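You operate a simulated robot arm through the tools that you are given. There is no shell and no other tool.

You are at the controls of a simulated two-armed robot. One attempt, no reset.

Task
Take the lid off the short purple box and lay it down on the top of the long grey bench. Then put two of the drives from the top of the long grey bench on top of the grey field monitor. Do these in the order given.

Only the result counts: the job must be done as asked and must still hold three seconds after the hand-in. Knocking over, shifting, dropping, spilling or breaking anything else fails it. Lids that push on must go on centred and level and be pressed home; caps that screw on are set level and turned clockwise until they are tight.

Robot
Two 6-joint arms with two-finger grippers on one trunk, on a base that moves. Base frame: it is fixed to the floor where the robot stands at the start and does not move with it; the origin is under the middle of the robot, x ahead of it, y to its left, z up. Readings come in mm, degrees, newtons and seconds.
The left shoulder is at the start at [30, 178, 913], the right one opposite. With the tool pointing down near the work surface each hand reaches from about 100 to 840 mm from the robot's upright axis, wherever it stands, measured 20 degrees to its own side. Places, roughly: drive [2250, 1750, 750]; grey field monitor [500, -1250, 1000]; short purple box [2000, 1750, 750]. Payload 2.54 kg a hand.
The tool frame of a hand sits at the grasp point between the pads (the TCP): z along the fingers, y along the line on which they close. The tips reach 30 mm beyond it. The gripper opens to 116 mm; its body begins 95 mm behind the TCP.
Orientation is that of the tool frame in the base frame, as [roll, pitch, yaw] about the fixed x, y, z axes, in that order (R = Rz(yaw) Ry(pitch) Rx(roll)). With the fingers straight down and closing along the base's y, the tool's x points along the base's -x, its y along +y and its z along -z.

Tools
- The arms move only by the tool servo_tool. It takes "left_rows", "right_rows" or both (then of equal length, played together; a hand with none holds still); each is a list of rows, each a list of 3 entries, a list of its own where there are three numbers: the shift along the tool's x, y, z in mm, then the turn, a rotation vector about the tool's x, y, z in degrees, then the gripper command, from -1 (shut) to 1 (fully open), values between in proportion. In form: [[[x, y, z], [ax, ay, az], claw], ...]. A call has 1 to 20 rows; each row is the pose to reach, as a shift and turn from the pose commanded when the call began, along the tool's axes at that moment. Rows are played at 5 a second. More than 50 mm and 8.6 degrees between two rows, or a gripper value outside its range, and nothing of the call is played. A pose out of reach is approached as far as the arm can. The call stops where the force on the tool passes 40 N (or 10 N more than at its start, if that is more) or the arm is blocked; 0.2 s more then pass. The fingers move at their own pace (about 153 mm/s each) and stop on an object; they squeeze with about 26 N. The grip force told is the motor's: it shows also when the fingers shut on nothing. Time passes only in rows, and 0.2 s behind the last, so rows that repeat a pose let the fingers close. It gives the time, the measured TCP pose, the force on the tool (base axes), the opening and the grip force at its end, in the units of the frame above (readings bear some noise), with the torque about the TCP (base axes, N m) and any sound that the robot's microphone picked up, and new pictures: "pictures" is both (left out), scene, wrist or none (wrist: the cameras of the hands that moved).
- Cameras (640 x 400 px; columns grow to the right, rows downward): "scene" is now at [51.9, -1.9, 1628.1]; the picture's right is [-0.06, -1.00, 0.00], its down [-0.70, 0.04, -0.71] and it looks along [0.71, -0.04, -0.70] (base axes); focal length 258 px, centre (320, 200). "left" rides on the left gripper at [69, 15, -122] in its tool frame; the picture's right is [-0.21, 0.98, 0.00], its down [-0.83, -0.18, -0.53] and it looks along [-0.52, -0.11, 0.85] (tool axes); focal length 251 px, centre (320, 200). "right" rides on the right gripper at [69, -15, -122] in its tool frame; the picture's right is [0.21, 0.98, 0.00], its down [-0.83, 0.18, -0.53] and it looks along [-0.52, 0.11, 0.85] (tool axes); focal length 251 px, centre (320, 200). There is no depth. A picture from a camera that has moved, and an enlarged one, comes with that camera's place and axes in the base frame and with its lens. The place of the scene camera against the robot may be out by one fixed shift of up to 18 mm in any direction.
- move_column(by): moves the trunk up (or, below 0, down) by that many mm; the arms and the scene camera ride with it, the base frame stays. It gives what a move gives, with no picture.
- base_move(legs): drives the robot by 1 to 6 legs, each [ahead, left, turn to the left] in mm, mm and degrees, along the robot's own axes; the way and the turn of a leg run together, so that a leg with both is an arc; at most 1500 mm and 180 degrees a leg. The arms and the cameras ride along, it lands a little off, and it stops where it bumps. It gives what a move gives, and a new picture of the scene camera.
- aim_head(pan, tilt): turns the head with the scene camera to pan (to the left, within 143 degrees either way) and tilt (down, from -29 to 69), counted from straight ahead of the robot. It gives what a move gives, and a new picture of the scene camera.
- enlarge(camera, box): a new picture of the part [left, top, right, bottom] of that camera's present view, enlarged. No time passes.
- close_job(): hands the job in; it is judged then, once.

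Places have to be worked out from the pictures, the camera data and where the tool is seen. Open the grippers and draw the arms clear of the work before you hand the job in, unless the task says otherwise.

The tools are called after "Request:" as a command line: name --argument value ..., lists and objects as JSON in quotes. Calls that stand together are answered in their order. servo_tool: Moves the arms, as the interface text tells. Its arguments: {"type":"object","properties":{"left_rows":{"type":"array","items":{"type":"array"}},"right_rows":{"type":"array","items":{"type":"array"}},"pictures":{"type":"string","enum":["both","scene","wrist","none"]}},"required":[]} The other tools are called the same way: move_column (by) moves the trunk up or down; base_move (legs) drives the base; aim_head (pan, tilt) turns the head that bears the scene camera; enlarge (camera, box) takes an enlarged picture of a part of a camera's view; close_job () hands the job in.

At the start:

```text
clock: 0.0
left_tcp_pos: [492.3, 178.4, 1076.0]
left_tcp_rot: [-180.0, -0.1, -179.9]
left_ft_force: [0.2, 0.5, -0.3]
left_wrist_torque: [0.0, -0.01, 0.0]
left_gripper_width: 116.2
left_gripper_force: 0.1
right_tcp_pos: [538.5, -243.4, 1036.0]
right_tcp_rot: [-179.9, 0.0, -180.0]
right_ft_force: [-0.5, 0.0, -0.5]
right_wrist_torque: [-0.02, -0.01, 0.02]
right_gripper_width: 115.7
right_gripper_force: 0.1
trunk travel left (down, up): [-125.0, 415.0]
robot x, y, heading: [2.1, 4.6, -0.2]
head pan, tilt (commanded): [-3.5, 44.4]
```

scene: 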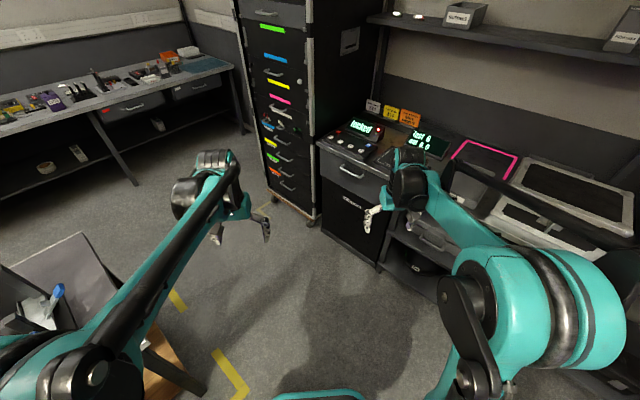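
right: 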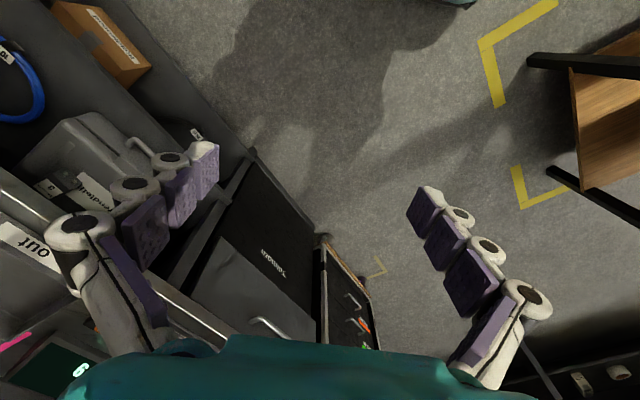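
left: 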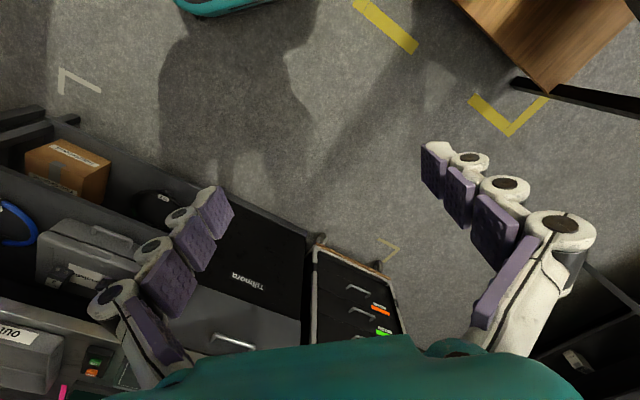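

I see the long grey bench at the far left of the scene with small items on it. First I look closer at it.

Request:
enlarge --camera "scene" --box '[0, 40, 260, 200]'

Request:
enlarge --camera "scene" --box '[320, 60, 640, 260]'

```text
2.46 times, centred on (130, 120) of scene
camera zoom: at [51.9, -1.9, 1628.1], right [-0.06, -1.0, 0.0], down [-0.7, 0.04, -0.71], along [0.71, -0.04, -0.7], focal length 634 px, centre (788, 397)
```

zoom: 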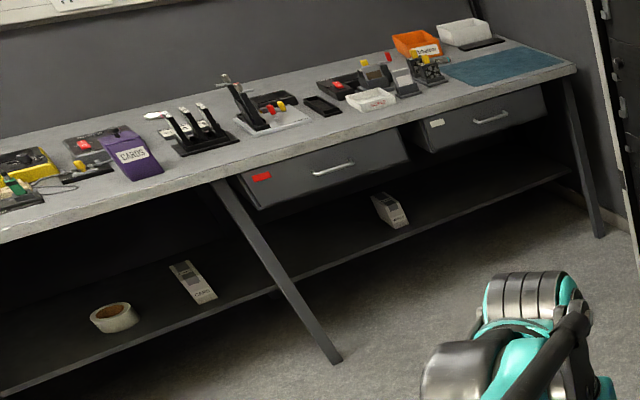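

```text
2.00 times, centred on (480, 160) of scene
camera zoom: at [51.9, -1.9, 1628.1], right [-0.06, -1.0, 0.0], down [-0.7, 0.04, -0.71], along [0.71, -0.04, -0.7], focal length 515 px, centre (0, 280)
```

zoom: 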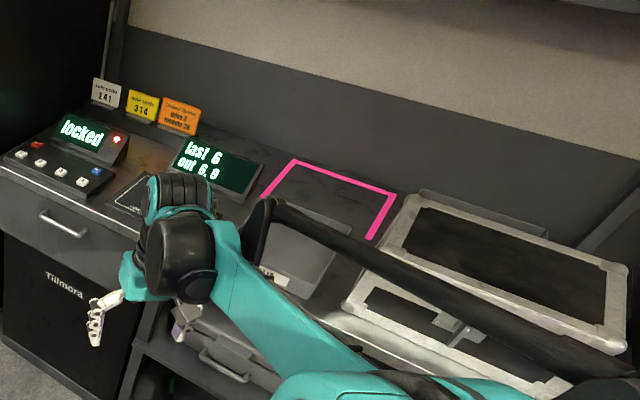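

The purple "CARDS" box stands on the far bench. I look to the right to find the grey field monitor.

Request:
aim_head --pan -70 --tilt 30

Request:
aim_head --pan 60 --tilt 30

Request:
aim_head --pan 125 --tilt 40

Request:
aim_head --pan -130 --tilt 40

```text
clock: 1.4
left_tcp_pos: [491.0, 178.9, 1076.8]
left_tcp_rot: [179.9, 0.0, 179.9]
left_ft_force: [-0.6, 0.4, -0.3]
left_wrist_torque: [0.02, 0.0, -0.02]
left_gripper_width: 115.9
left_gripper_force: 0.2
right_tcp_pos: [538.0, -242.4, 1034.3]
right_tcp_rot: [180.0, -0.1, -179.9]
right_ft_force: [-1.3, 0.0, 0.8]
right_wrist_torque: [-0.01, 0.02, -0.03]
right_gripper_width: 115.9
right_gripper_force: 0.1
trunk travel left (down, up): [-125.0, 415.0]
robot x, y, heading: [3.9, 0.3, 0.1]
head pan, tilt (commanded): [-70.0, 30.0]
camera scene: at [1.3, -81.9, 1649.9], right [-0.94, -0.34, 0.0], down [-0.17, 0.47, -0.87], along [0.3, -0.81, -0.5], focal length 258 px, centre (320, 200)
```

scene: 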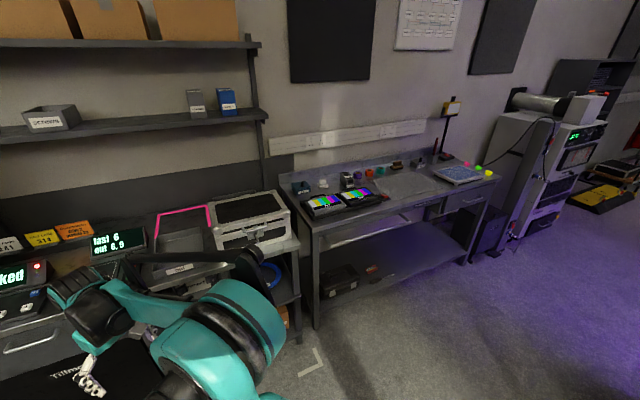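

```text
clock: 3.5
left_tcp_pos: [492.0, 179.6, 1075.6]
left_tcp_rot: [-179.9, 0.0, 180.0]
left_ft_force: [0.1, -0.4, -0.2]
left_wrist_torque: [0.03, -0.01, 0.08]
left_gripper_width: 116.1
left_gripper_force: 0.0
right_tcp_pos: [538.5, -244.6, 1035.0]
right_tcp_rot: [180.0, 0.0, 180.0]
right_ft_force: [0.2, -1.1, 0.7]
right_wrist_torque: [0.0, 0.03, -0.01]
right_gripper_width: 115.6
right_gripper_force: 0.1
trunk travel left (down, up): [-125.0, 415.0]
robot x, y, heading: [-4.3, 0.6, -0.0]
head pan, tilt (commanded): [60.0, 30.0]
camera scene: at [15.5, 81.4, 1649.9], right [0.87, -0.5, 0.0], down [-0.25, -0.43, -0.87], along [0.43, 0.75, -0.5], focal length 258 px, centre (320, 200)
```

scene: 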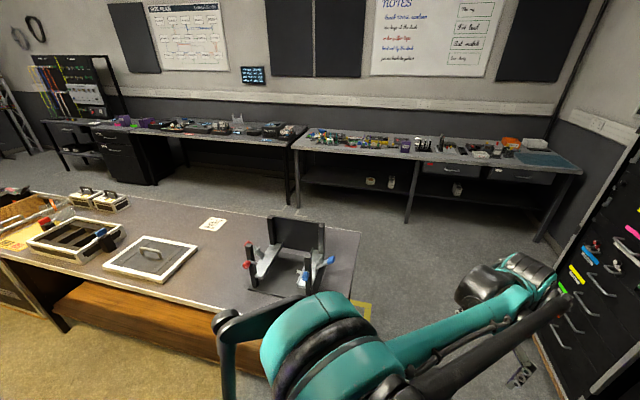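

```text
clock: 4.8
left_tcp_pos: [492.3, 178.9, 1075.9]
left_tcp_rot: [180.0, 0.0, 179.9]
left_ft_force: [0.1, 0.8, -0.2]
left_wrist_torque: [-0.04, -0.01, -0.01]
left_gripper_width: 116.1
left_gripper_force: 0.0
right_tcp_pos: [538.4, -244.0, 1034.7]
right_tcp_rot: [-179.9, 0.0, 179.8]
right_ft_force: [-0.2, -0.1, -0.5]
right_wrist_torque: [-0.02, 0.04, -0.03]
right_gripper_width: 116.1
right_gripper_force: 0.0
trunk travel left (down, up): [-125.0, 415.0]
robot x, y, heading: [1.6, 5.8, -0.1]
head pan, tilt (commanded): [125.0, 40.0]
camera scene: at [-78.4, 72.8, 1634.6], right [0.82, 0.57, 0.0], down [0.37, -0.53, -0.77], along [-0.44, 0.63, -0.64], focal length 258 px, centre (320, 200)
```

scene: 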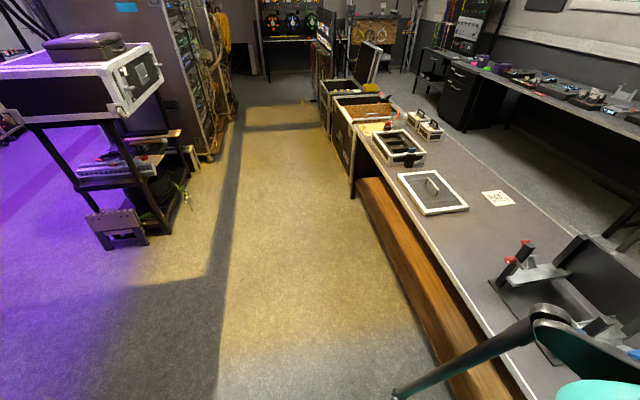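

```text
clock: 8.4
left_tcp_pos: [491.6, 179.6, 1075.9]
left_tcp_rot: [180.0, 0.1, -179.9]
left_ft_force: [-0.2, 0.0, 0.3]
left_wrist_torque: [-0.01, 0.04, 0.01]
left_gripper_width: 116.1
left_gripper_force: 0.1
right_tcp_pos: [537.9, -242.9, 1035.2]
right_tcp_rot: [180.0, 0.0, 179.9]
right_ft_force: [-0.1, 0.5, -0.1]
right_wrist_torque: [-0.01, -0.02, 0.03]
right_gripper_width: 116.1
right_gripper_force: 0.2
trunk travel left (down, up): [-125.0, 415.0]
robot x, y, heading: [1.8, 0.6, 0.1]
head pan, tilt (commanded): [-130.0, 40.0]
camera scene: at [-84.4, -62.1, 1634.6], right [-0.77, 0.64, 0.0], down [0.41, 0.49, -0.77], along [-0.49, -0.59, -0.64], focal length 258 px, centre (320, 200)
```

scene: 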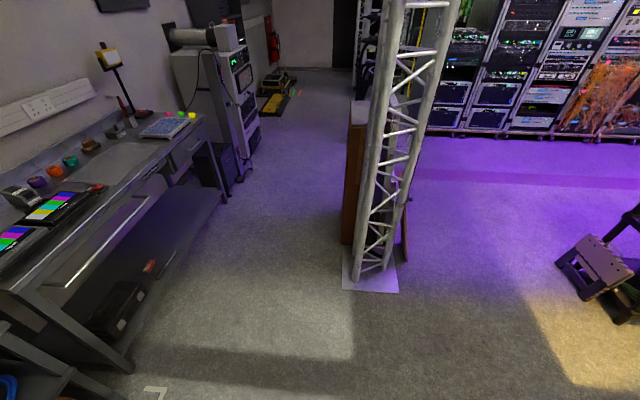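

There are two colour-bar monitors on the bench to the right. I look at them more closely to tell which is the grey one.

Request:
aim_head --pan -68 --tilt 30

Request:
enlarge --camera "scene" --box '[260, 140, 500, 290]'

Request:
enlarge --camera "scene" --box '[270, 155, 400, 236]'

```text
clock: 9.7
left_tcp_pos: [491.3, 178.9, 1076.0]
left_tcp_rot: [179.9, 0.0, -179.9]
left_ft_force: [-0.9, 0.0, 0.2]
left_wrist_torque: [-0.02, -0.03, 0.03]
left_gripper_width: 115.9
left_gripper_force: 0.1
right_tcp_pos: [539.4, -243.1, 1034.6]
right_tcp_rot: [180.0, 0.0, -180.0]
right_ft_force: [0.3, -0.1, 0.4]
right_wrist_torque: [0.02, -0.01, 0.01]
right_gripper_width: 115.8
right_gripper_force: 0.0
trunk travel left (down, up): [-125.0, 415.0]
robot x, y, heading: [2.5, 1.5, -0.3]
head pan, tilt (commanded): [-68.0, 30.0]
camera scene: at [4.1, -80.8, 1649.9], right [-0.93, -0.37, 0.0], down [-0.19, 0.46, -0.87], along [0.32, -0.8, -0.5], focal length 258 px, centre (320, 200)
```

scene: 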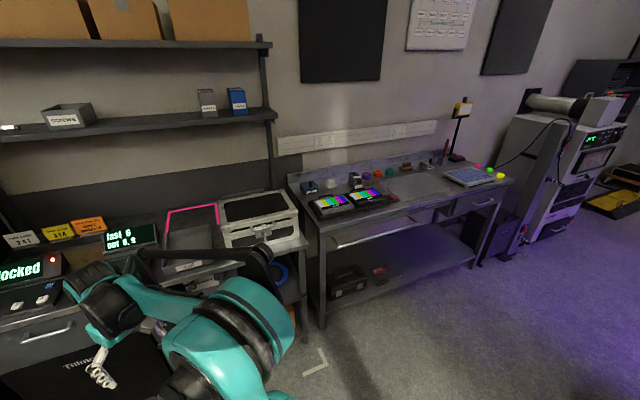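

```text
2.67 times, centred on (380, 215) of scene
camera zoom: at [4.1, -80.8, 1649.9], right [-0.93, -0.37, 0.0], down [-0.19, 0.46, -0.87], along [0.32, -0.8, -0.5], focal length 687 px, centre (160, 160)
```

zoom: 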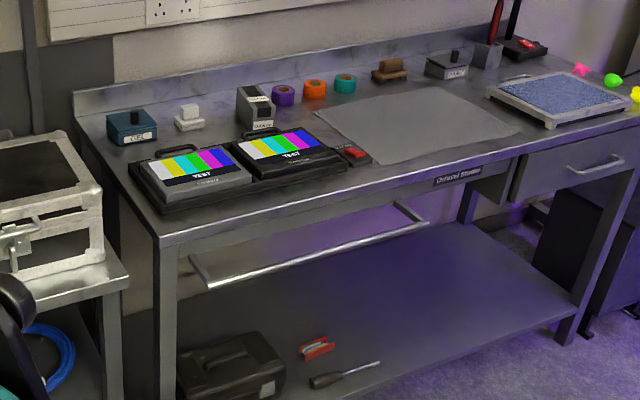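

```text
4.92 times, centred on (335, 196) of scene
camera zoom: at [4.1, -80.8, 1649.9], right [-0.93, -0.37, 0.0], down [-0.19, 0.46, -0.87], along [0.32, -0.8, -0.5], focal length 1268 px, centre (246, 222)
```

zoom: 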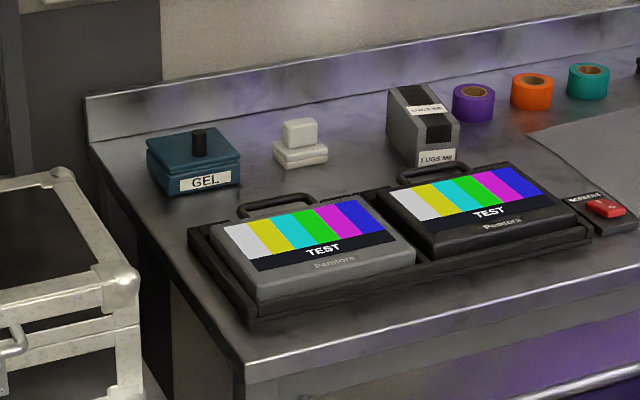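

The grey monitor is the left one of the pair. The room is turned about 45 degrees to the base: the far bench's front edge runs from about (2988,722) to (1085,2549), with a table at left and a rack at right. I raise the trunk for clearance and drive through the gap.

Request:
move_column --by 150

Request:
base_move --legs '[[350, 0, 0], [0, 0, 45], [300, -180, 0]]'

Request:
aim_head --pan 0 --tilt 35

```text
clock: 11.5
left_tcp_pos: [492.8, 179.1, 1224.9]
left_tcp_rot: [-180.0, 0.0, 180.0]
left_ft_force: [0.4, 0.0, 0.3]
left_wrist_torque: [-0.02, 0.01, -0.02]
left_gripper_width: 116.2
left_gripper_force: 0.1
right_tcp_pos: [538.0, -243.7, 1184.3]
right_tcp_rot: [-180.0, 0.0, -180.0]
right_ft_force: [0.7, -0.5, -0.1]
right_wrist_torque: [0.04, 0.01, 0.0]
right_gripper_width: 115.8
right_gripper_force: 0.0
trunk travel left (down, up): [-275.0, 265.0]
robot x, y, heading: [2.1, -0.1, 0.2]
head pan, tilt (commanded): [-68.0, 30.0]
```

```text
clock: 17.7
left_tcp_pos: [913.1, 555.9, 1225.2]
left_tcp_rot: [-180.0, 0.0, -135.1]
left_ft_force: [-0.1, 0.5, 0.3]
left_wrist_torque: [0.01, 0.0, 0.0]
left_gripper_width: 116.1
left_gripper_force: 0.1
right_tcp_pos: [1242.7, 288.4, 1184.6]
right_tcp_rot: [180.0, 0.1, -135.2]
right_ft_force: [-0.3, 0.0, 0.1]
right_wrist_torque: [-0.01, 0.01, 0.03]
right_gripper_width: 116.0
right_gripper_force: 0.0
trunk travel left (down, up): [-275.0, 265.0]
robot x, y, heading: [688.8, 84.0, 44.6]
head pan, tilt (commanded): [-68.0, 30.0]
camera scene: at [752.8, 28.9, 1799.9], right [-0.39, -0.92, 0.0], down [-0.46, 0.2, -0.87], along [0.8, -0.34, -0.5], focal length 258 px, centre (320, 200)
```

scene: 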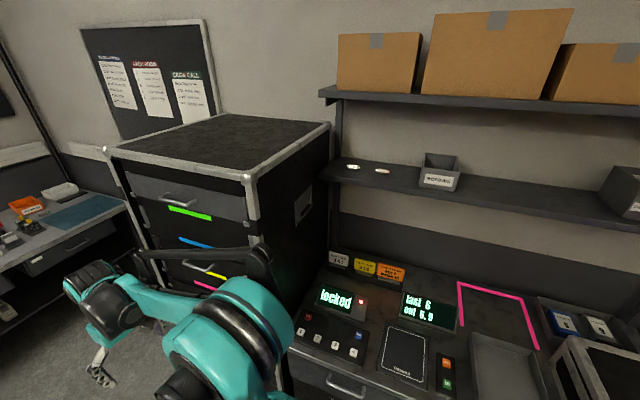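

```text
clock: 19.1
left_tcp_pos: [913.3, 556.0, 1226.0]
left_tcp_rot: [-179.9, 0.1, -135.1]
left_ft_force: [-0.1, -0.3, 0.3]
left_wrist_torque: [0.02, 0.02, 0.0]
left_gripper_width: 115.8
left_gripper_force: 0.1
right_tcp_pos: [1243.6, 289.2, 1185.6]
right_tcp_rot: [-180.0, 0.0, -135.2]
right_ft_force: [-0.6, 0.3, 0.5]
right_wrist_torque: [-0.02, 0.01, 0.02]
right_gripper_width: 116.0
right_gripper_force: 0.0
trunk travel left (down, up): [-275.0, 265.0]
robot x, y, heading: [687.7, 82.7, 45.1]
head pan, tilt (commanded): [0.0, 35.0]
camera scene: at [731.4, 126.4, 1792.1], right [0.7, -0.71, 0.0], down [-0.41, -0.4, -0.82], along [0.58, 0.58, -0.57], focal length 258 px, centre (320, 200)
```

scene: 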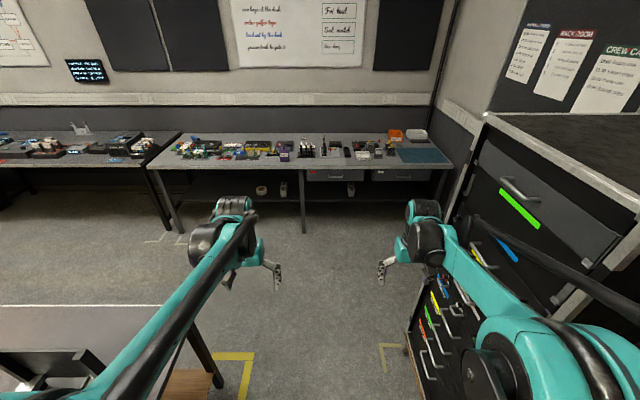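

The bench is now straight ahead with its front edge near t≈2590 mm along the 45° direction. I drive nearer, still short of the bench.

Request:
base_move --legs '[[950, 100, 0]]'

Request:
aim_head --pan 10 --tilt 40

Request:
enlarge --camera "scene" --box '[200, 60, 460, 220]'

```text
clock: 24.1
left_tcp_pos: [1508.2, 1327.2, 1224.8]
left_tcp_rot: [180.0, 0.1, -133.7]
left_ft_force: [0.2, 0.0, 0.7]
left_wrist_torque: [-0.02, 0.0, 0.01]
left_gripper_width: 116.0
left_gripper_force: 0.2
right_tcp_pos: [1846.6, 1069.1, 1183.6]
right_tcp_rot: [179.9, 0.0, -133.7]
right_ft_force: [0.0, -0.9, 0.6]
right_wrist_torque: [0.0, 0.0, 0.01]
right_gripper_width: 116.1
right_gripper_force: 0.0
trunk travel left (down, up): [-275.0, 265.0]
robot x, y, heading: [1297.8, 846.9, 46.5]
head pan, tilt (commanded): [0.0, 35.0]
camera scene: at [1338.7, 893.2, 1792.1], right [0.72, -0.69, 0.0], down [-0.4, -0.41, -0.82], along [0.57, 0.59, -0.57], focal length 258 px, centre (320, 200)
```

scene: 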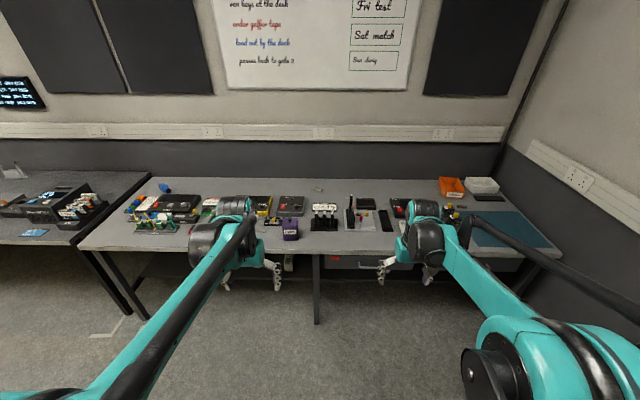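

```text
clock: 24.9
left_tcp_pos: [1509.0, 1327.0, 1225.3]
left_tcp_rot: [180.0, 0.1, -133.8]
left_ft_force: [0.2, -0.1, -0.2]
left_wrist_torque: [0.0, 0.01, -0.01]
left_gripper_width: 116.2
left_gripper_force: 0.1
right_tcp_pos: [1845.6, 1068.3, 1185.2]
right_tcp_rot: [-180.0, 0.0, -133.7]
right_ft_force: [-0.9, -0.3, -0.9]
right_wrist_torque: [0.01, 0.02, -0.03]
right_gripper_width: 116.0
right_gripper_force: 0.1
trunk travel left (down, up): [-275.0, 265.0]
robot x, y, heading: [1297.9, 848.5, 46.1]
head pan, tilt (commanded): [10.0, 40.0]
camera scene: at [1324.7, 899.8, 1784.6], right [0.83, -0.56, 0.0], down [-0.36, -0.53, -0.77], along [0.43, 0.64, -0.64], focal length 258 px, centre (320, 200)
```

scene: 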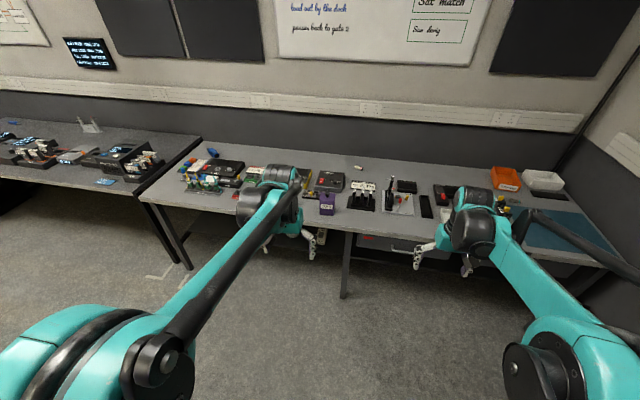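

```text
2.46 times, centred on (330, 140) of scene
camera zoom: at [1324.7, 899.8, 1784.6], right [0.83, -0.56, 0.0], down [-0.36, -0.53, -0.77], along [0.43, 0.64, -0.64], focal length 634 px, centre (295, 348)
```

zoom: 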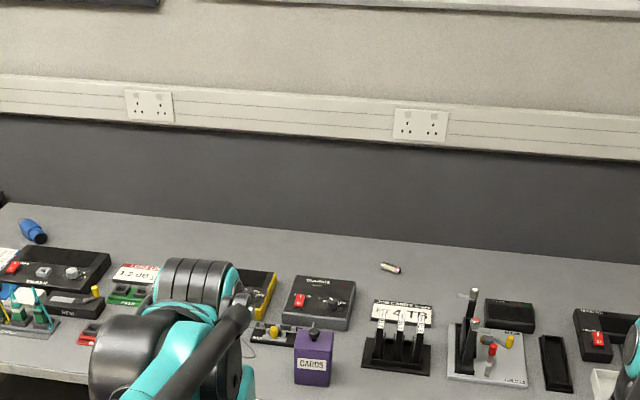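

The purple box sits near (1980,1795), and the drives seem to be the "4TB" stand near (2230,1780). I drive up to the bench, with the hands riding well above it.

Request:
base_move --legs '[[520, 110, 0]]'

Request:
aim_head --pan 0 --tilt 50

Request:
enlarge --camera "scene" --box '[200, 80, 460, 240]'

```text
clock: 28.0
left_tcp_pos: [1795.4, 1783.9, 1225.9]
left_tcp_rot: [-180.0, -0.1, -133.8]
left_ft_force: [0.0, 1.0, -0.1]
left_wrist_torque: [0.0, 0.01, 0.02]
left_gripper_width: 115.9
left_gripper_force: 0.1
right_tcp_pos: [2132.3, 1524.5, 1184.6]
right_tcp_rot: [-180.0, 0.0, -133.8]
right_ft_force: [0.1, 1.3, -0.1]
right_wrist_torque: [0.0, -0.01, -0.03]
right_gripper_width: 115.9
right_gripper_force: 0.0
trunk travel left (down, up): [-275.0, 265.0]
robot x, y, heading: [1582.6, 1303.6, 46.1]
head pan, tilt (commanded): [10.0, 40.0]
camera scene: at [1611.4, 1357.9, 1784.5], right [0.83, -0.56, 0.0], down [-0.36, -0.53, -0.77], along [0.43, 0.64, -0.64], focal length 258 px, centre (320, 200)
```

scene: 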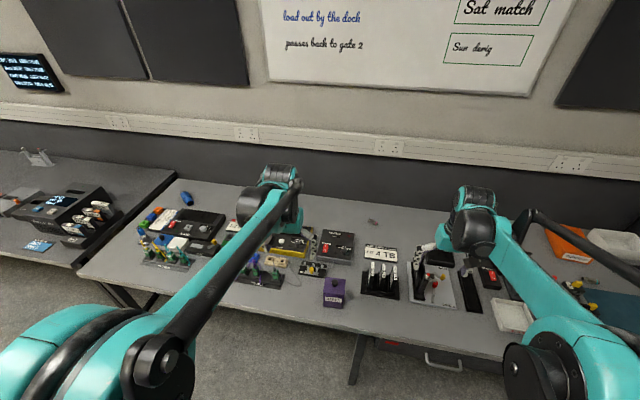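

```text
clock: 28.7
left_tcp_pos: [1795.8, 1784.9, 1226.6]
left_tcp_rot: [-180.0, 0.1, -133.8]
left_ft_force: [0.2, 0.8, -0.8]
left_wrist_torque: [0.03, -0.02, 0.01]
left_gripper_width: 115.9
left_gripper_force: 0.1
right_tcp_pos: [2132.8, 1524.4, 1184.6]
right_tcp_rot: [-180.0, -0.1, -133.9]
right_ft_force: [0.4, -0.5, -0.1]
right_wrist_torque: [0.03, -0.01, -0.01]
right_gripper_width: 116.4
right_gripper_force: 0.1
trunk travel left (down, up): [-275.0, 265.0]
robot x, y, heading: [1582.4, 1303.7, 46.1]
head pan, tilt (commanded): [0.0, 50.0]
camera scene: at [1616.9, 1342.2, 1770.4], right [0.72, -0.69, 0.0], down [-0.53, -0.55, -0.64], along [0.45, 0.46, -0.77], focal length 258 px, centre (320, 200)
```

scene: 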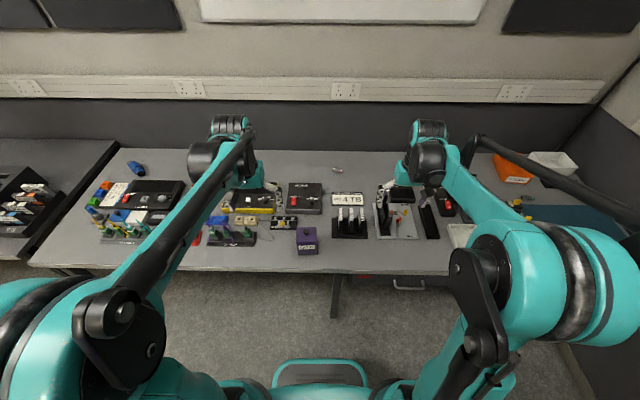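

```text
2.46 times, centred on (330, 160) of scene
camera zoom: at [1616.9, 1342.2, 1770.4], right [0.72, -0.69, 0.0], down [-0.53, -0.55, -0.64], along [0.45, 0.46, -0.77], focal length 634 px, centre (295, 298)
```

zoom: 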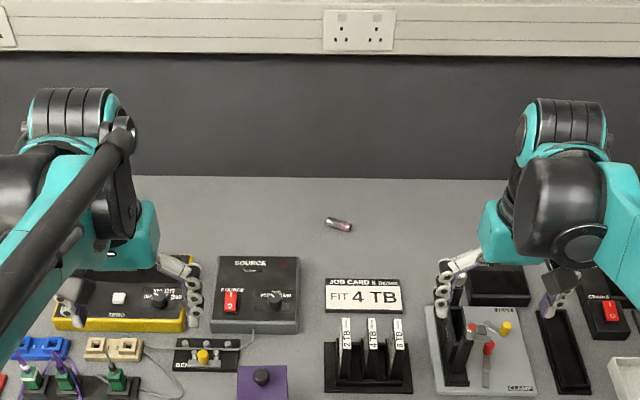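

Three drives (labelled on their tops, in a stand) and the purple box with a knobbed lid are in view. I slide the left hand sideways over the box line and down a bit to see it with the wrist camera, and see the drives with the right one.

Request:
servo_tool --left_rows '[[[0, -32, 40], [0, 0, 0], 1], [[0, -64, 80], [0, 0, 0], 1], [[0, -96, 110], [0, 0, 0], 1], [[0, -128, 140], [0, 0, 0], 1]]' --right_rows '[[[30, 0, 20], [0, 0, 0], 1], [[60, 0, 40], [0, 0, 0], 1], [[90, 0, 60], [0, 0, 0], 1], [[100, 0, 80], [0, 0, 0], 1]]' --pictures "both"

```text
refused: row 1 steps farther than a row can; nothing moved
```

The first step was just over 50 mm; I use smaller steps.

Request:
servo_tool --left_rows '[[[0, -30, 32], [0, 0, 0], 1], [[0, -60, 64], [0, 0, 0], 1], [[0, -90, 96], [0, 0, 0], 1], [[0, -120, 128], [0, 0, 0], 1], [[0, -128, 140], [0, 0, 0], 1]]' --right_rows '[[[30, 0, 20], [0, 0, 0], 1], [[60, 0, 40], [0, 0, 0], 1], [[90, 0, 60], [0, 0, 0], 1], [[100, 0, 80], [0, 0, 0], 1], [[100, 0, 80], [0, 0, 0], 1]]' --pictures "both"

```text
clock: 29.9
left_tcp_pos: [1886.4, 1695.6, 1085.7]
left_tcp_rot: [-180.0, 0.0, -133.8]
left_ft_force: [-0.8, 0.6, -1.1]
left_wrist_torque: [-0.01, 0.0, -0.03]
left_gripper_width: 115.7
left_gripper_force: 0.0
right_tcp_pos: [2062.4, 1452.6, 1105.5]
right_tcp_rot: [-180.0, 0.1, -133.8]
right_ft_force: [0.6, 0.2, 0.8]
right_wrist_torque: [0.01, -0.03, 0.0]
right_gripper_width: 115.7
right_gripper_force: 0.0
trunk travel left (down, up): [-275.0, 265.0]
robot x, y, heading: [1582.3, 1306.4, 46.0]
head pan, tilt (commanded): [0.0, 50.0]
camera scene: at [1616.4, 1342.3, 1770.4], right [0.72, -0.69, 0.0], down [-0.53, -0.55, -0.64], along [0.45, 0.46, -0.77], focal length 258 px, centre (320, 200)
camera right: at [2025.1, 1392.2, 1228.6], right [-0.85, 0.52, 0.0], down [0.44, 0.72, 0.53], along [0.28, 0.46, -0.85], focal length 251 px, centre (320, 200)
camera left: at [1827.1, 1655.9, 1207.3], right [-0.56, 0.83, 0.0], down [0.7, 0.47, 0.53], along [0.44, 0.3, -0.85], focal length 251 px, centre (320, 200)
```

scene: 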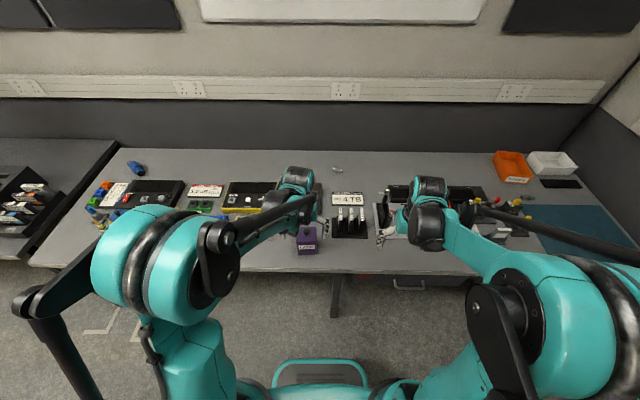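
right: 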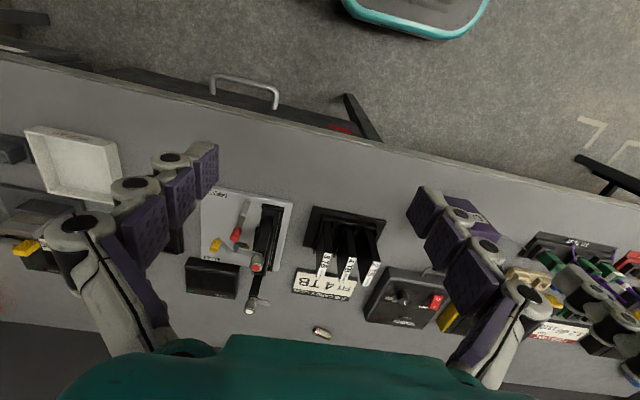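
left: 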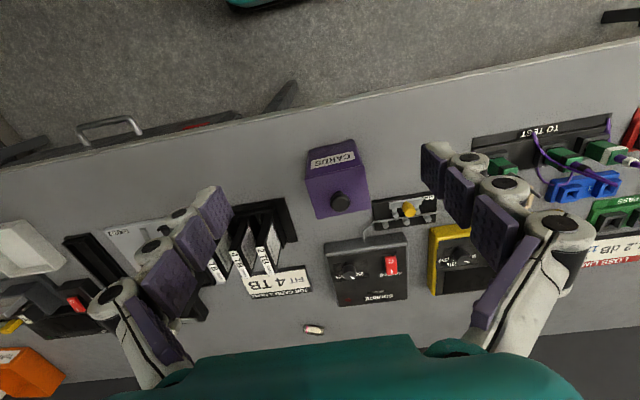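

I enlarge the left wrist view around the purple box and the drives to read their shapes.

Request:
enlarge --camera "left" --box '[260, 110, 420, 260]'

Request:
enlarge --camera "left" --box '[180, 180, 330, 310]'

Request:
enlarge --camera "right" --box '[280, 190, 420, 310]'

Request:
enlarge --camera "scene" --box '[280, 180, 390, 260]'

```text
2.67 times, centred on (340, 185) of left
camera zoom: at [1827.1, 1655.9, 1207.3], right [-0.56, 0.83, 0.0], down [0.7, 0.47, 0.53], along [0.44, 0.3, -0.85], focal length 670 px, centre (267, 240)
```

zoom: 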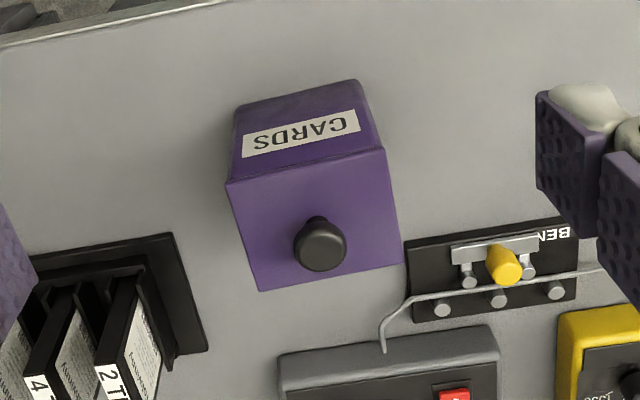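

```text
3.08 times, centred on (255, 245) of left
camera zoom: at [1827.1, 1655.9, 1207.3], right [-0.56, 0.83, 0.0], down [0.7, 0.47, 0.53], along [0.44, 0.3, -0.85], focal length 774 px, centre (520, 62)
```

zoom: 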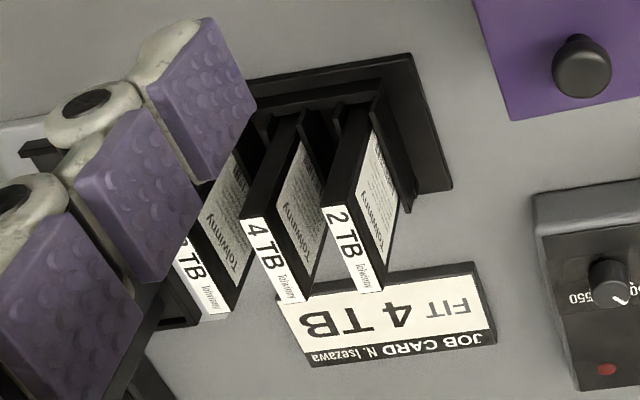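

```text
3.33 times, centred on (350, 250) of right
camera zoom: at [2025.1, 1392.2, 1228.6], right [-0.85, 0.52, 0.0], down [0.44, 0.72, 0.53], along [0.28, 0.46, -0.85], focal length 838 px, centre (220, 33)
```

zoom: 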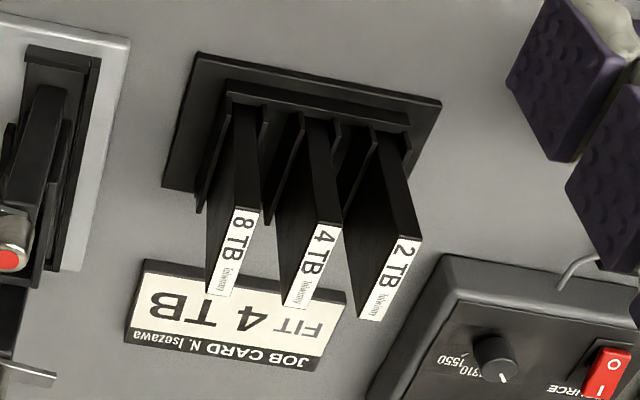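

```text
5.00 times, centred on (335, 220) of scene
camera zoom: at [1616.4, 1342.3, 1770.4], right [0.72, -0.69, 0.0], down [-0.53, -0.55, -0.64], along [0.45, 0.46, -0.77], focal length 1288 px, centre (245, 100)
```

zoom: 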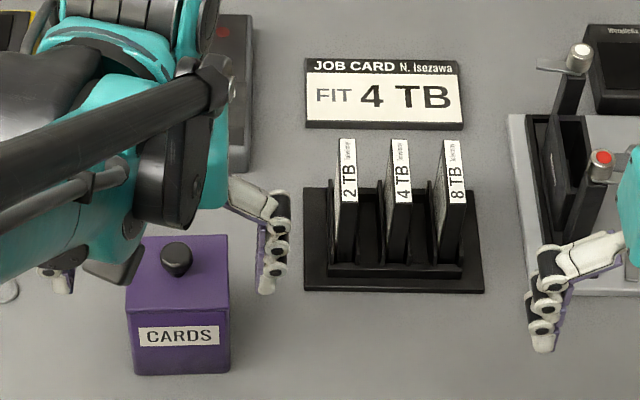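

By triangulating between the two wrist cameras the bench items lie around z≈790. The lid top is about 83×72 mm, centred near ahead 118 mm from the left TCP. I bring the left hand above the knob for a refined look.

Request:
servo_tool --left_rows '[[[-30, 1, 18], [0, 0, 0], 1], [[-60, 2, 36], [0, 0, 0], 1], [[-90, 3, 55], [0, 0, 0], 1], [[-118, 3, 70], [0, 0, 0], 1], [[-118, 3, 70], [0, 0, 0], 1]]' --pictures "wrist"

Request:
enlarge --camera "left" --box '[240, 40, 400, 200]'

```text
clock: 31.1
left_tcp_pos: [1967.5, 1781.1, 1016.0]
left_tcp_rot: [-180.0, 0.0, -133.7]
left_ft_force: [0.3, -0.6, -0.3]
left_wrist_torque: [0.08, 0.02, 0.02]
left_gripper_width: 116.1
left_gripper_force: 0.1
right_tcp_pos: [2061.8, 1451.5, 1106.9]
right_tcp_rot: [-179.9, -0.1, -133.8]
right_ft_force: [-0.4, -0.4, 0.1]
right_wrist_torque: [0.0, 0.04, 0.01]
right_gripper_width: 116.2
right_gripper_force: 0.1
trunk travel left (down, up): [-275.0, 265.0]
robot x, y, heading: [1588.0, 1303.9, 46.1]
head pan, tilt (commanded): [0.0, 50.0]
camera left: at [1908.2, 1742.4, 1137.6], right [-0.56, 0.83, 0.0], down [0.7, 0.47, 0.53], along [0.44, 0.3, -0.85], focal length 251 px, centre (320, 200)
```

left: 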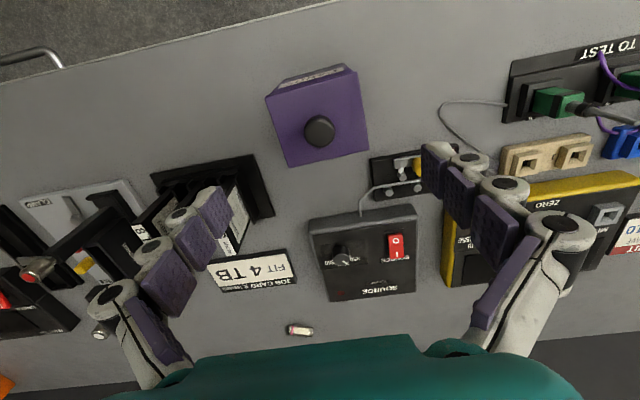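

```text
2.50 times, centred on (320, 120) of left
camera zoom: at [1908.2, 1742.4, 1137.6], right [-0.56, 0.83, 0.0], down [0.7, 0.47, 0.53], along [0.44, 0.3, -0.85], focal length 629 px, centre (320, 400)
```

zoom: 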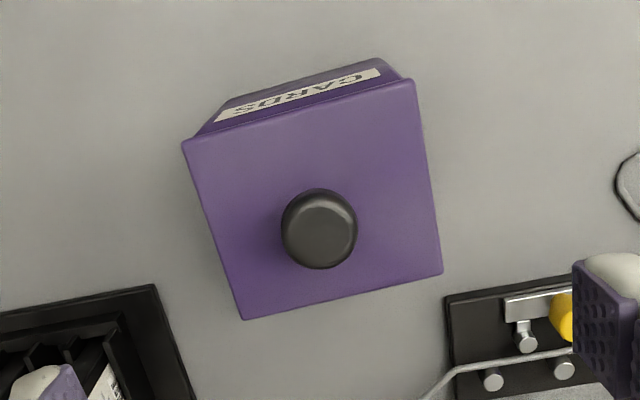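

Refined: lid top near z≈906, knob at about 6 mm nearer than the left TCP and 2 mm left. I go down around the knob with the fingers open, still slightly above the lid, and check.

Request:
servo_tool --left_rows '[[[3, 1, 20], [0, 0, 0], 1], [[6, 2, 40], [0, 0, 0], 1], [[6, 2, 58], [0, 0, 0], 0.3], [[6, 2, 66], [0, 0, 0], 0.1], [[6, 2, 66], [0, 0, 0], 0.1]]' --pictures "both"

Request:
enlarge --camera "left" --box '[200, 0, 440, 150]'

Request:
enlarge --camera "scene" --box '[260, 190, 360, 262]'

```text
clock: 32.3
left_tcp_pos: [1963.5, 1777.5, 949.5]
left_tcp_rot: [-180.0, 0.1, -133.9]
left_ft_force: [-0.3, -0.2, 0.0]
left_wrist_torque: [0.0, 0.01, 0.0]
left_gripper_width: 63.8
left_gripper_force: 0.0
right_tcp_pos: [2063.4, 1452.4, 1106.8]
right_tcp_rot: [180.0, 0.1, -133.8]
right_ft_force: [0.2, -0.2, 1.4]
right_wrist_torque: [0.02, -0.01, -0.01]
right_gripper_width: 116.2
right_gripper_force: 0.1
trunk travel left (down, up): [-275.0, 265.0]
robot x, y, heading: [1583.3, 1305.4, 46.0]
head pan, tilt (commanded): [0.0, 50.0]
camera scene: at [1617.1, 1342.4, 1770.4], right [0.72, -0.69, 0.0], down [-0.53, -0.55, -0.64], along [0.45, 0.46, -0.77], focal length 258 px, centre (320, 200)
camera left: at [1902.5, 1739.2, 1071.6], right [-0.56, 0.83, 0.0], down [0.7, 0.47, 0.53], along [0.44, 0.3, -0.85], focal length 251 px, centre (320, 200)
```

scene: 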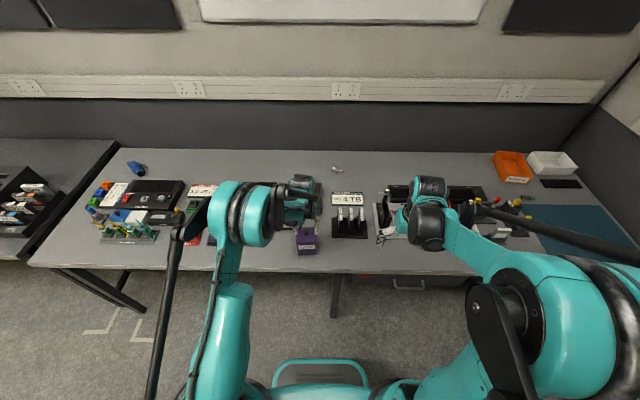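
left: 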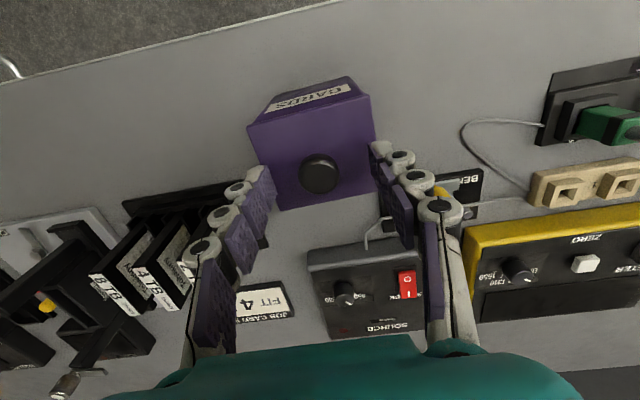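

```text
2.67 times, centred on (320, 75) of left
camera zoom: at [1902.5, 1739.2, 1071.6], right [-0.56, 0.83, 0.0], down [0.7, 0.47, 0.53], along [0.44, 0.3, -0.85], focal length 670 px, centre (320, 533)
```

zoom: 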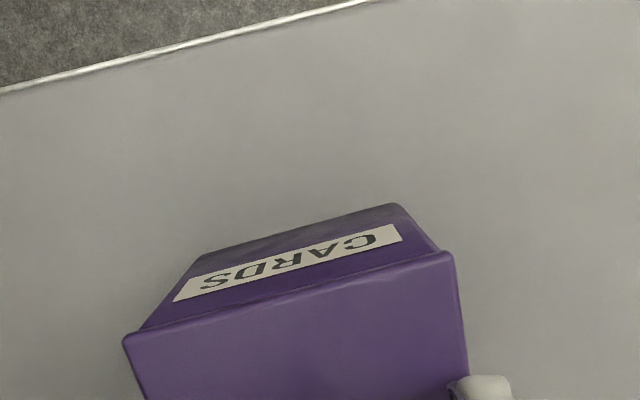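

```text
5.56 times, centred on (310, 226) of scene
camera zoom: at [1617.1, 1342.4, 1770.4], right [0.72, -0.69, 0.0], down [-0.53, -0.55, -0.64], along [0.45, 0.46, -0.77], focal length 1430 px, centre (376, 56)
```

zoom: 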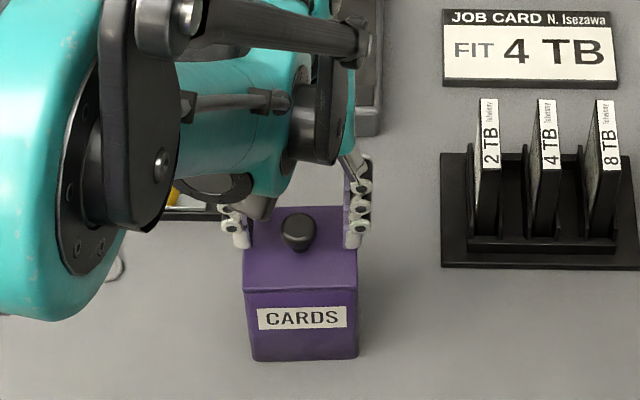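

The knob is centred between the fingers; its top is about at z≈926 and the lid top at ≈907, while the tips are at ≈919. I go 9 mm further down and close on the knob.

Request:
servo_tool --left_rows '[[[0, 0, 5], [0, 0, 0], 0.1], [[0, 0, 9], [0, 0, 0], 0.1], [[0, 0, 9], [0, 0, 0], -0.5], [[0, 0, 9], [0, 0, 0], -1], [[0, 0, 9], [0, 0, 0], -1], [[0, 0, 9], [0, 0, 0], -1]]' --pictures "wrist"

```text
clock: 33.7
left_tcp_pos: [1963.1, 1778.2, 941.2]
left_tcp_rot: [-179.9, 0.1, -133.7]
left_ft_force: [-0.3, 0.5, 0.4]
left_wrist_torque: [0.02, 0.01, -0.04]
left_gripper_width: 23.6
left_gripper_force: 25.6
right_tcp_pos: [2062.6, 1452.7, 1105.9]
right_tcp_rot: [-179.9, 0.0, -133.9]
right_ft_force: [1.3, 0.3, 0.1]
right_wrist_torque: [-0.05, 0.02, 0.01]
right_gripper_width: 115.9
right_gripper_force: 0.0
trunk travel left (down, up): [-275.0, 265.0]
robot x, y, heading: [1585.2, 1304.5, 46.1]
head pan, tilt (commanded): [0.0, 50.0]
heard: snap
camera left: at [1902.4, 1740.0, 1062.8], right [-0.56, 0.83, 0.0], down [0.7, 0.47, 0.53], along [0.44, 0.3, -0.85], focal length 251 px, centre (320, 200)
```

left: 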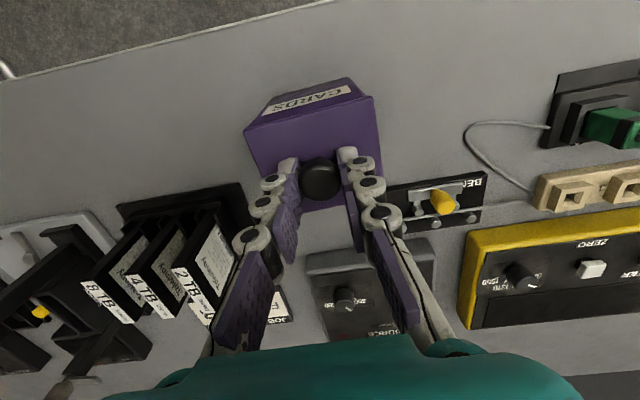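

The fingers hold the knob (width 23.6 mm). I lift straight up slowly and watch the force.

Request:
servo_tool --left_rows '[[[0, 0, -4], [0, 0, 0], -1], [[0, 0, -8], [0, 0, 0], -1], [[0, 0, -14], [0, 0, 0], -1], [[0, 0, -22], [0, 0, 0], -1], [[0, 0, -30], [0, 0, 0], -1]]' --pictures "both"

```text
clock: 34.9
left_tcp_pos: [1961.5, 1779.0, 971.1]
left_tcp_rot: [179.9, 0.1, -133.8]
left_ft_force: [-0.1, -0.4, -0.3]
left_wrist_torque: [0.01, 0.0, 0.0]
left_gripper_width: 23.7
left_gripper_force: 25.6
right_tcp_pos: [2063.2, 1452.5, 1106.5]
right_tcp_rot: [180.0, 0.1, -133.8]
right_ft_force: [0.4, -0.4, 0.9]
right_wrist_torque: [0.01, -0.02, -0.02]
right_gripper_width: 116.1
right_gripper_force: 0.1
trunk travel left (down, up): [-275.0, 265.0]
robot x, y, heading: [1585.6, 1306.8, 46.4]
head pan, tilt (commanded): [0.0, 50.0]
camera scene: at [1616.9, 1342.2, 1770.4], right [0.72, -0.69, 0.0], down [-0.53, -0.55, -0.64], along [0.45, 0.46, -0.77], focal length 258 px, centre (320, 200)
camera left: at [1902.1, 1740.0, 1093.3], right [-0.56, 0.83, 0.0], down [0.7, 0.47, 0.53], along [0.44, 0.3, -0.85], focal length 251 px, centre (320, 200)
```

scene: 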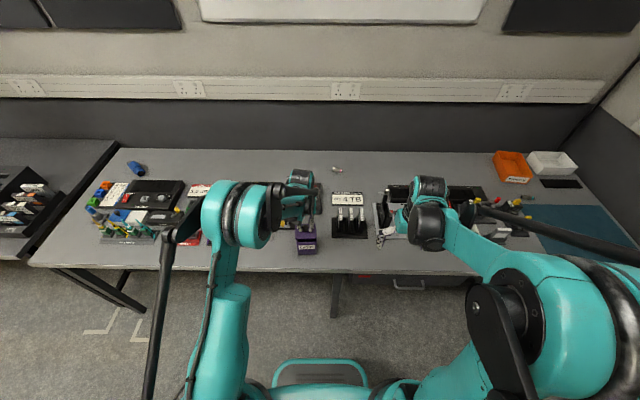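
left: 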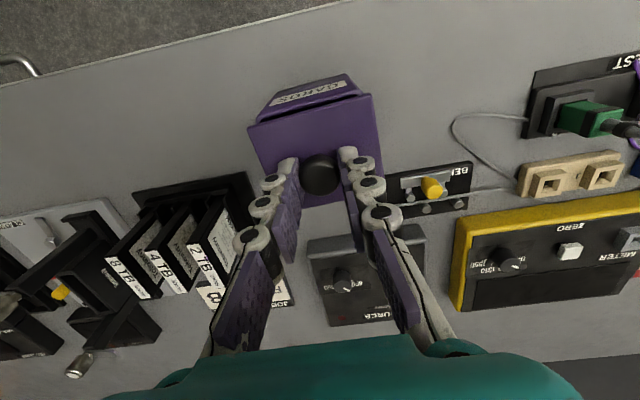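

The lid appears to be coming off, with the box staying down. I enlarge to confirm.

Request:
enlarge --camera "scene" --box '[270, 190, 350, 260]'

Request:
enlarge --camera "left" --box '[220, 50, 420, 220]'

```text
5.71 times, centred on (310, 225) of scene
camera zoom: at [1616.9, 1342.2, 1770.4], right [0.72, -0.69, 0.0], down [-0.53, -0.55, -0.64], along [0.45, 0.46, -0.77], focal length 1471 px, centre (377, 57)
```

zoom: 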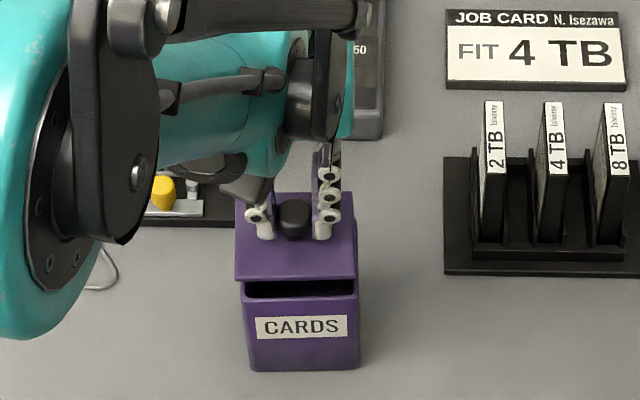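

```text
2.35 times, centred on (320, 135) of left
camera zoom: at [1902.1, 1740.0, 1093.3], right [-0.56, 0.83, 0.0], down [0.7, 0.47, 0.53], along [0.44, 0.3, -0.85], focal length 592 px, centre (320, 353)
```

zoom: 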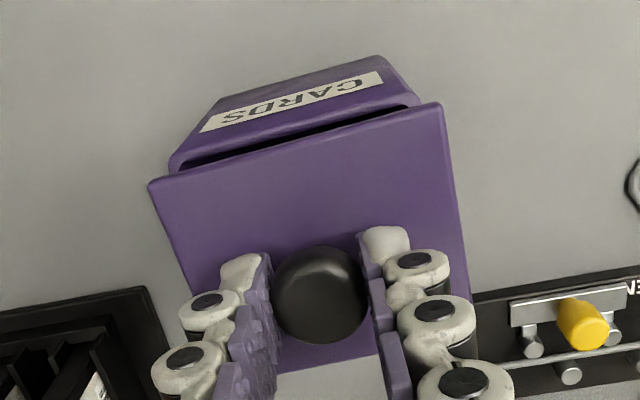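

The lid is off and the box hasn't moved. I lift higher and carry the lid left to the free area beside the box (about 130 mm left, 27 mm nearer).

Request:
servo_tool --left_rows '[[[0, 0, -35], [0, 0, 0], -1], [[0, 0, -60], [0, 0, 0], -1], [[5, 40, -60], [0, 0, 0], -1], [[15, 80, -60], [0, 0, 0], -1], [[24, 115, -60], [0, 0, 0], -1], [[27, 130, -60], [0, 0, 0], -1], [[27, 130, -60], [0, 0, 0], -1]]' --pictures "both"

Request:
enlarge --camera "left" --box '[180, 0, 500, 200]'

Request:
enlarge --camera "scene" --box '[230, 180, 390, 280]'

```text
clock: 36.5
left_tcp_pos: [1848.3, 1849.1, 1030.3]
left_tcp_rot: [-179.9, 0.0, -133.7]
left_ft_force: [-0.9, -0.6, 0.1]
left_wrist_torque: [-0.01, 0.01, -0.05]
left_gripper_width: 23.9
left_gripper_force: 25.8
right_tcp_pos: [2062.4, 1454.1, 1106.0]
right_tcp_rot: [-179.9, 0.0, -133.8]
right_ft_force: [0.4, 0.2, 0.8]
right_wrist_torque: [0.02, -0.01, 0.03]
right_gripper_width: 115.8
right_gripper_force: 0.1
trunk travel left (down, up): [-275.0, 265.0]
robot x, y, heading: [1582.4, 1307.1, 46.3]
head pan, tilt (commanded): [0.0, 50.0]
camera scene: at [1617.2, 1342.3, 1770.4], right [0.72, -0.69, 0.0], down [-0.53, -0.55, -0.64], along [0.45, 0.46, -0.77], focal length 258 px, centre (320, 200)
camera left: at [1789.9, 1811.0, 1151.6], right [-0.56, 0.83, 0.0], down [0.7, 0.47, 0.53], along [0.44, 0.3, -0.85], focal length 251 px, centre (320, 200)
```

scene: 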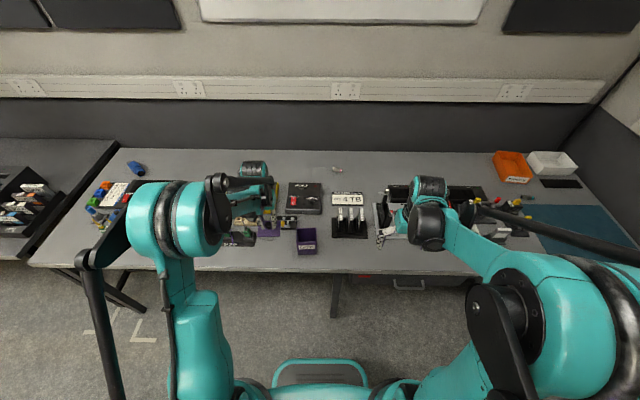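
left: 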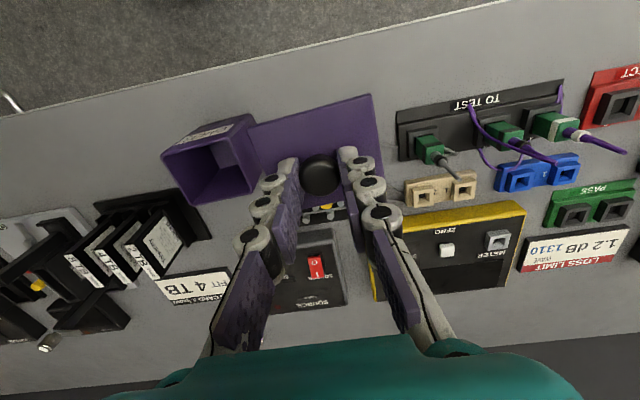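

```text
2.00 times, centred on (340, 100) of left
camera zoom: at [1789.9, 1811.0, 1151.6], right [-0.56, 0.83, 0.0], down [0.7, 0.47, 0.53], along [0.44, 0.3, -0.85], focal length 503 px, centre (280, 400)
```

zoom: 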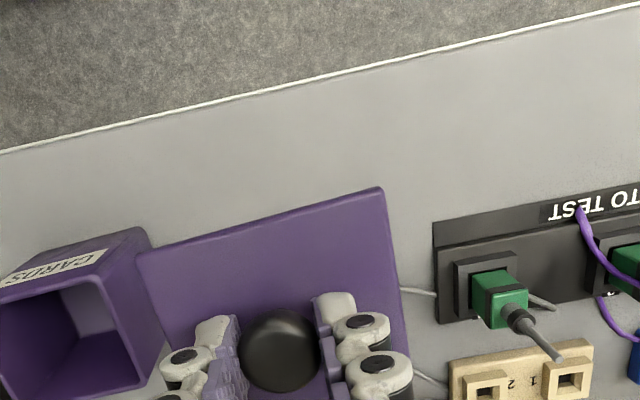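

```text
4.00 times, centred on (310, 230) of scene
camera zoom: at [1617.2, 1342.3, 1770.4], right [0.72, -0.69, 0.0], down [-0.53, -0.55, -0.64], along [0.45, 0.46, -0.77], focal length 1030 px, centre (360, 80)
```

zoom: 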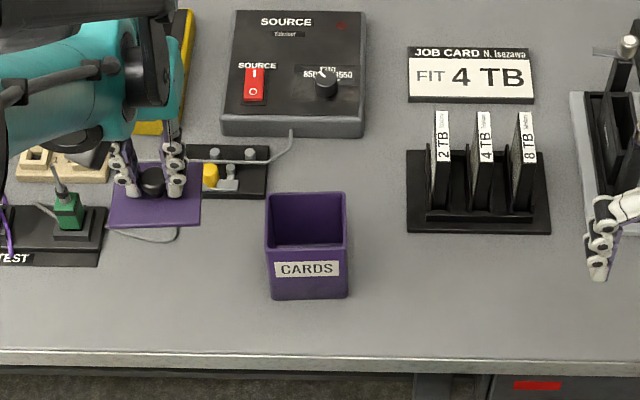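

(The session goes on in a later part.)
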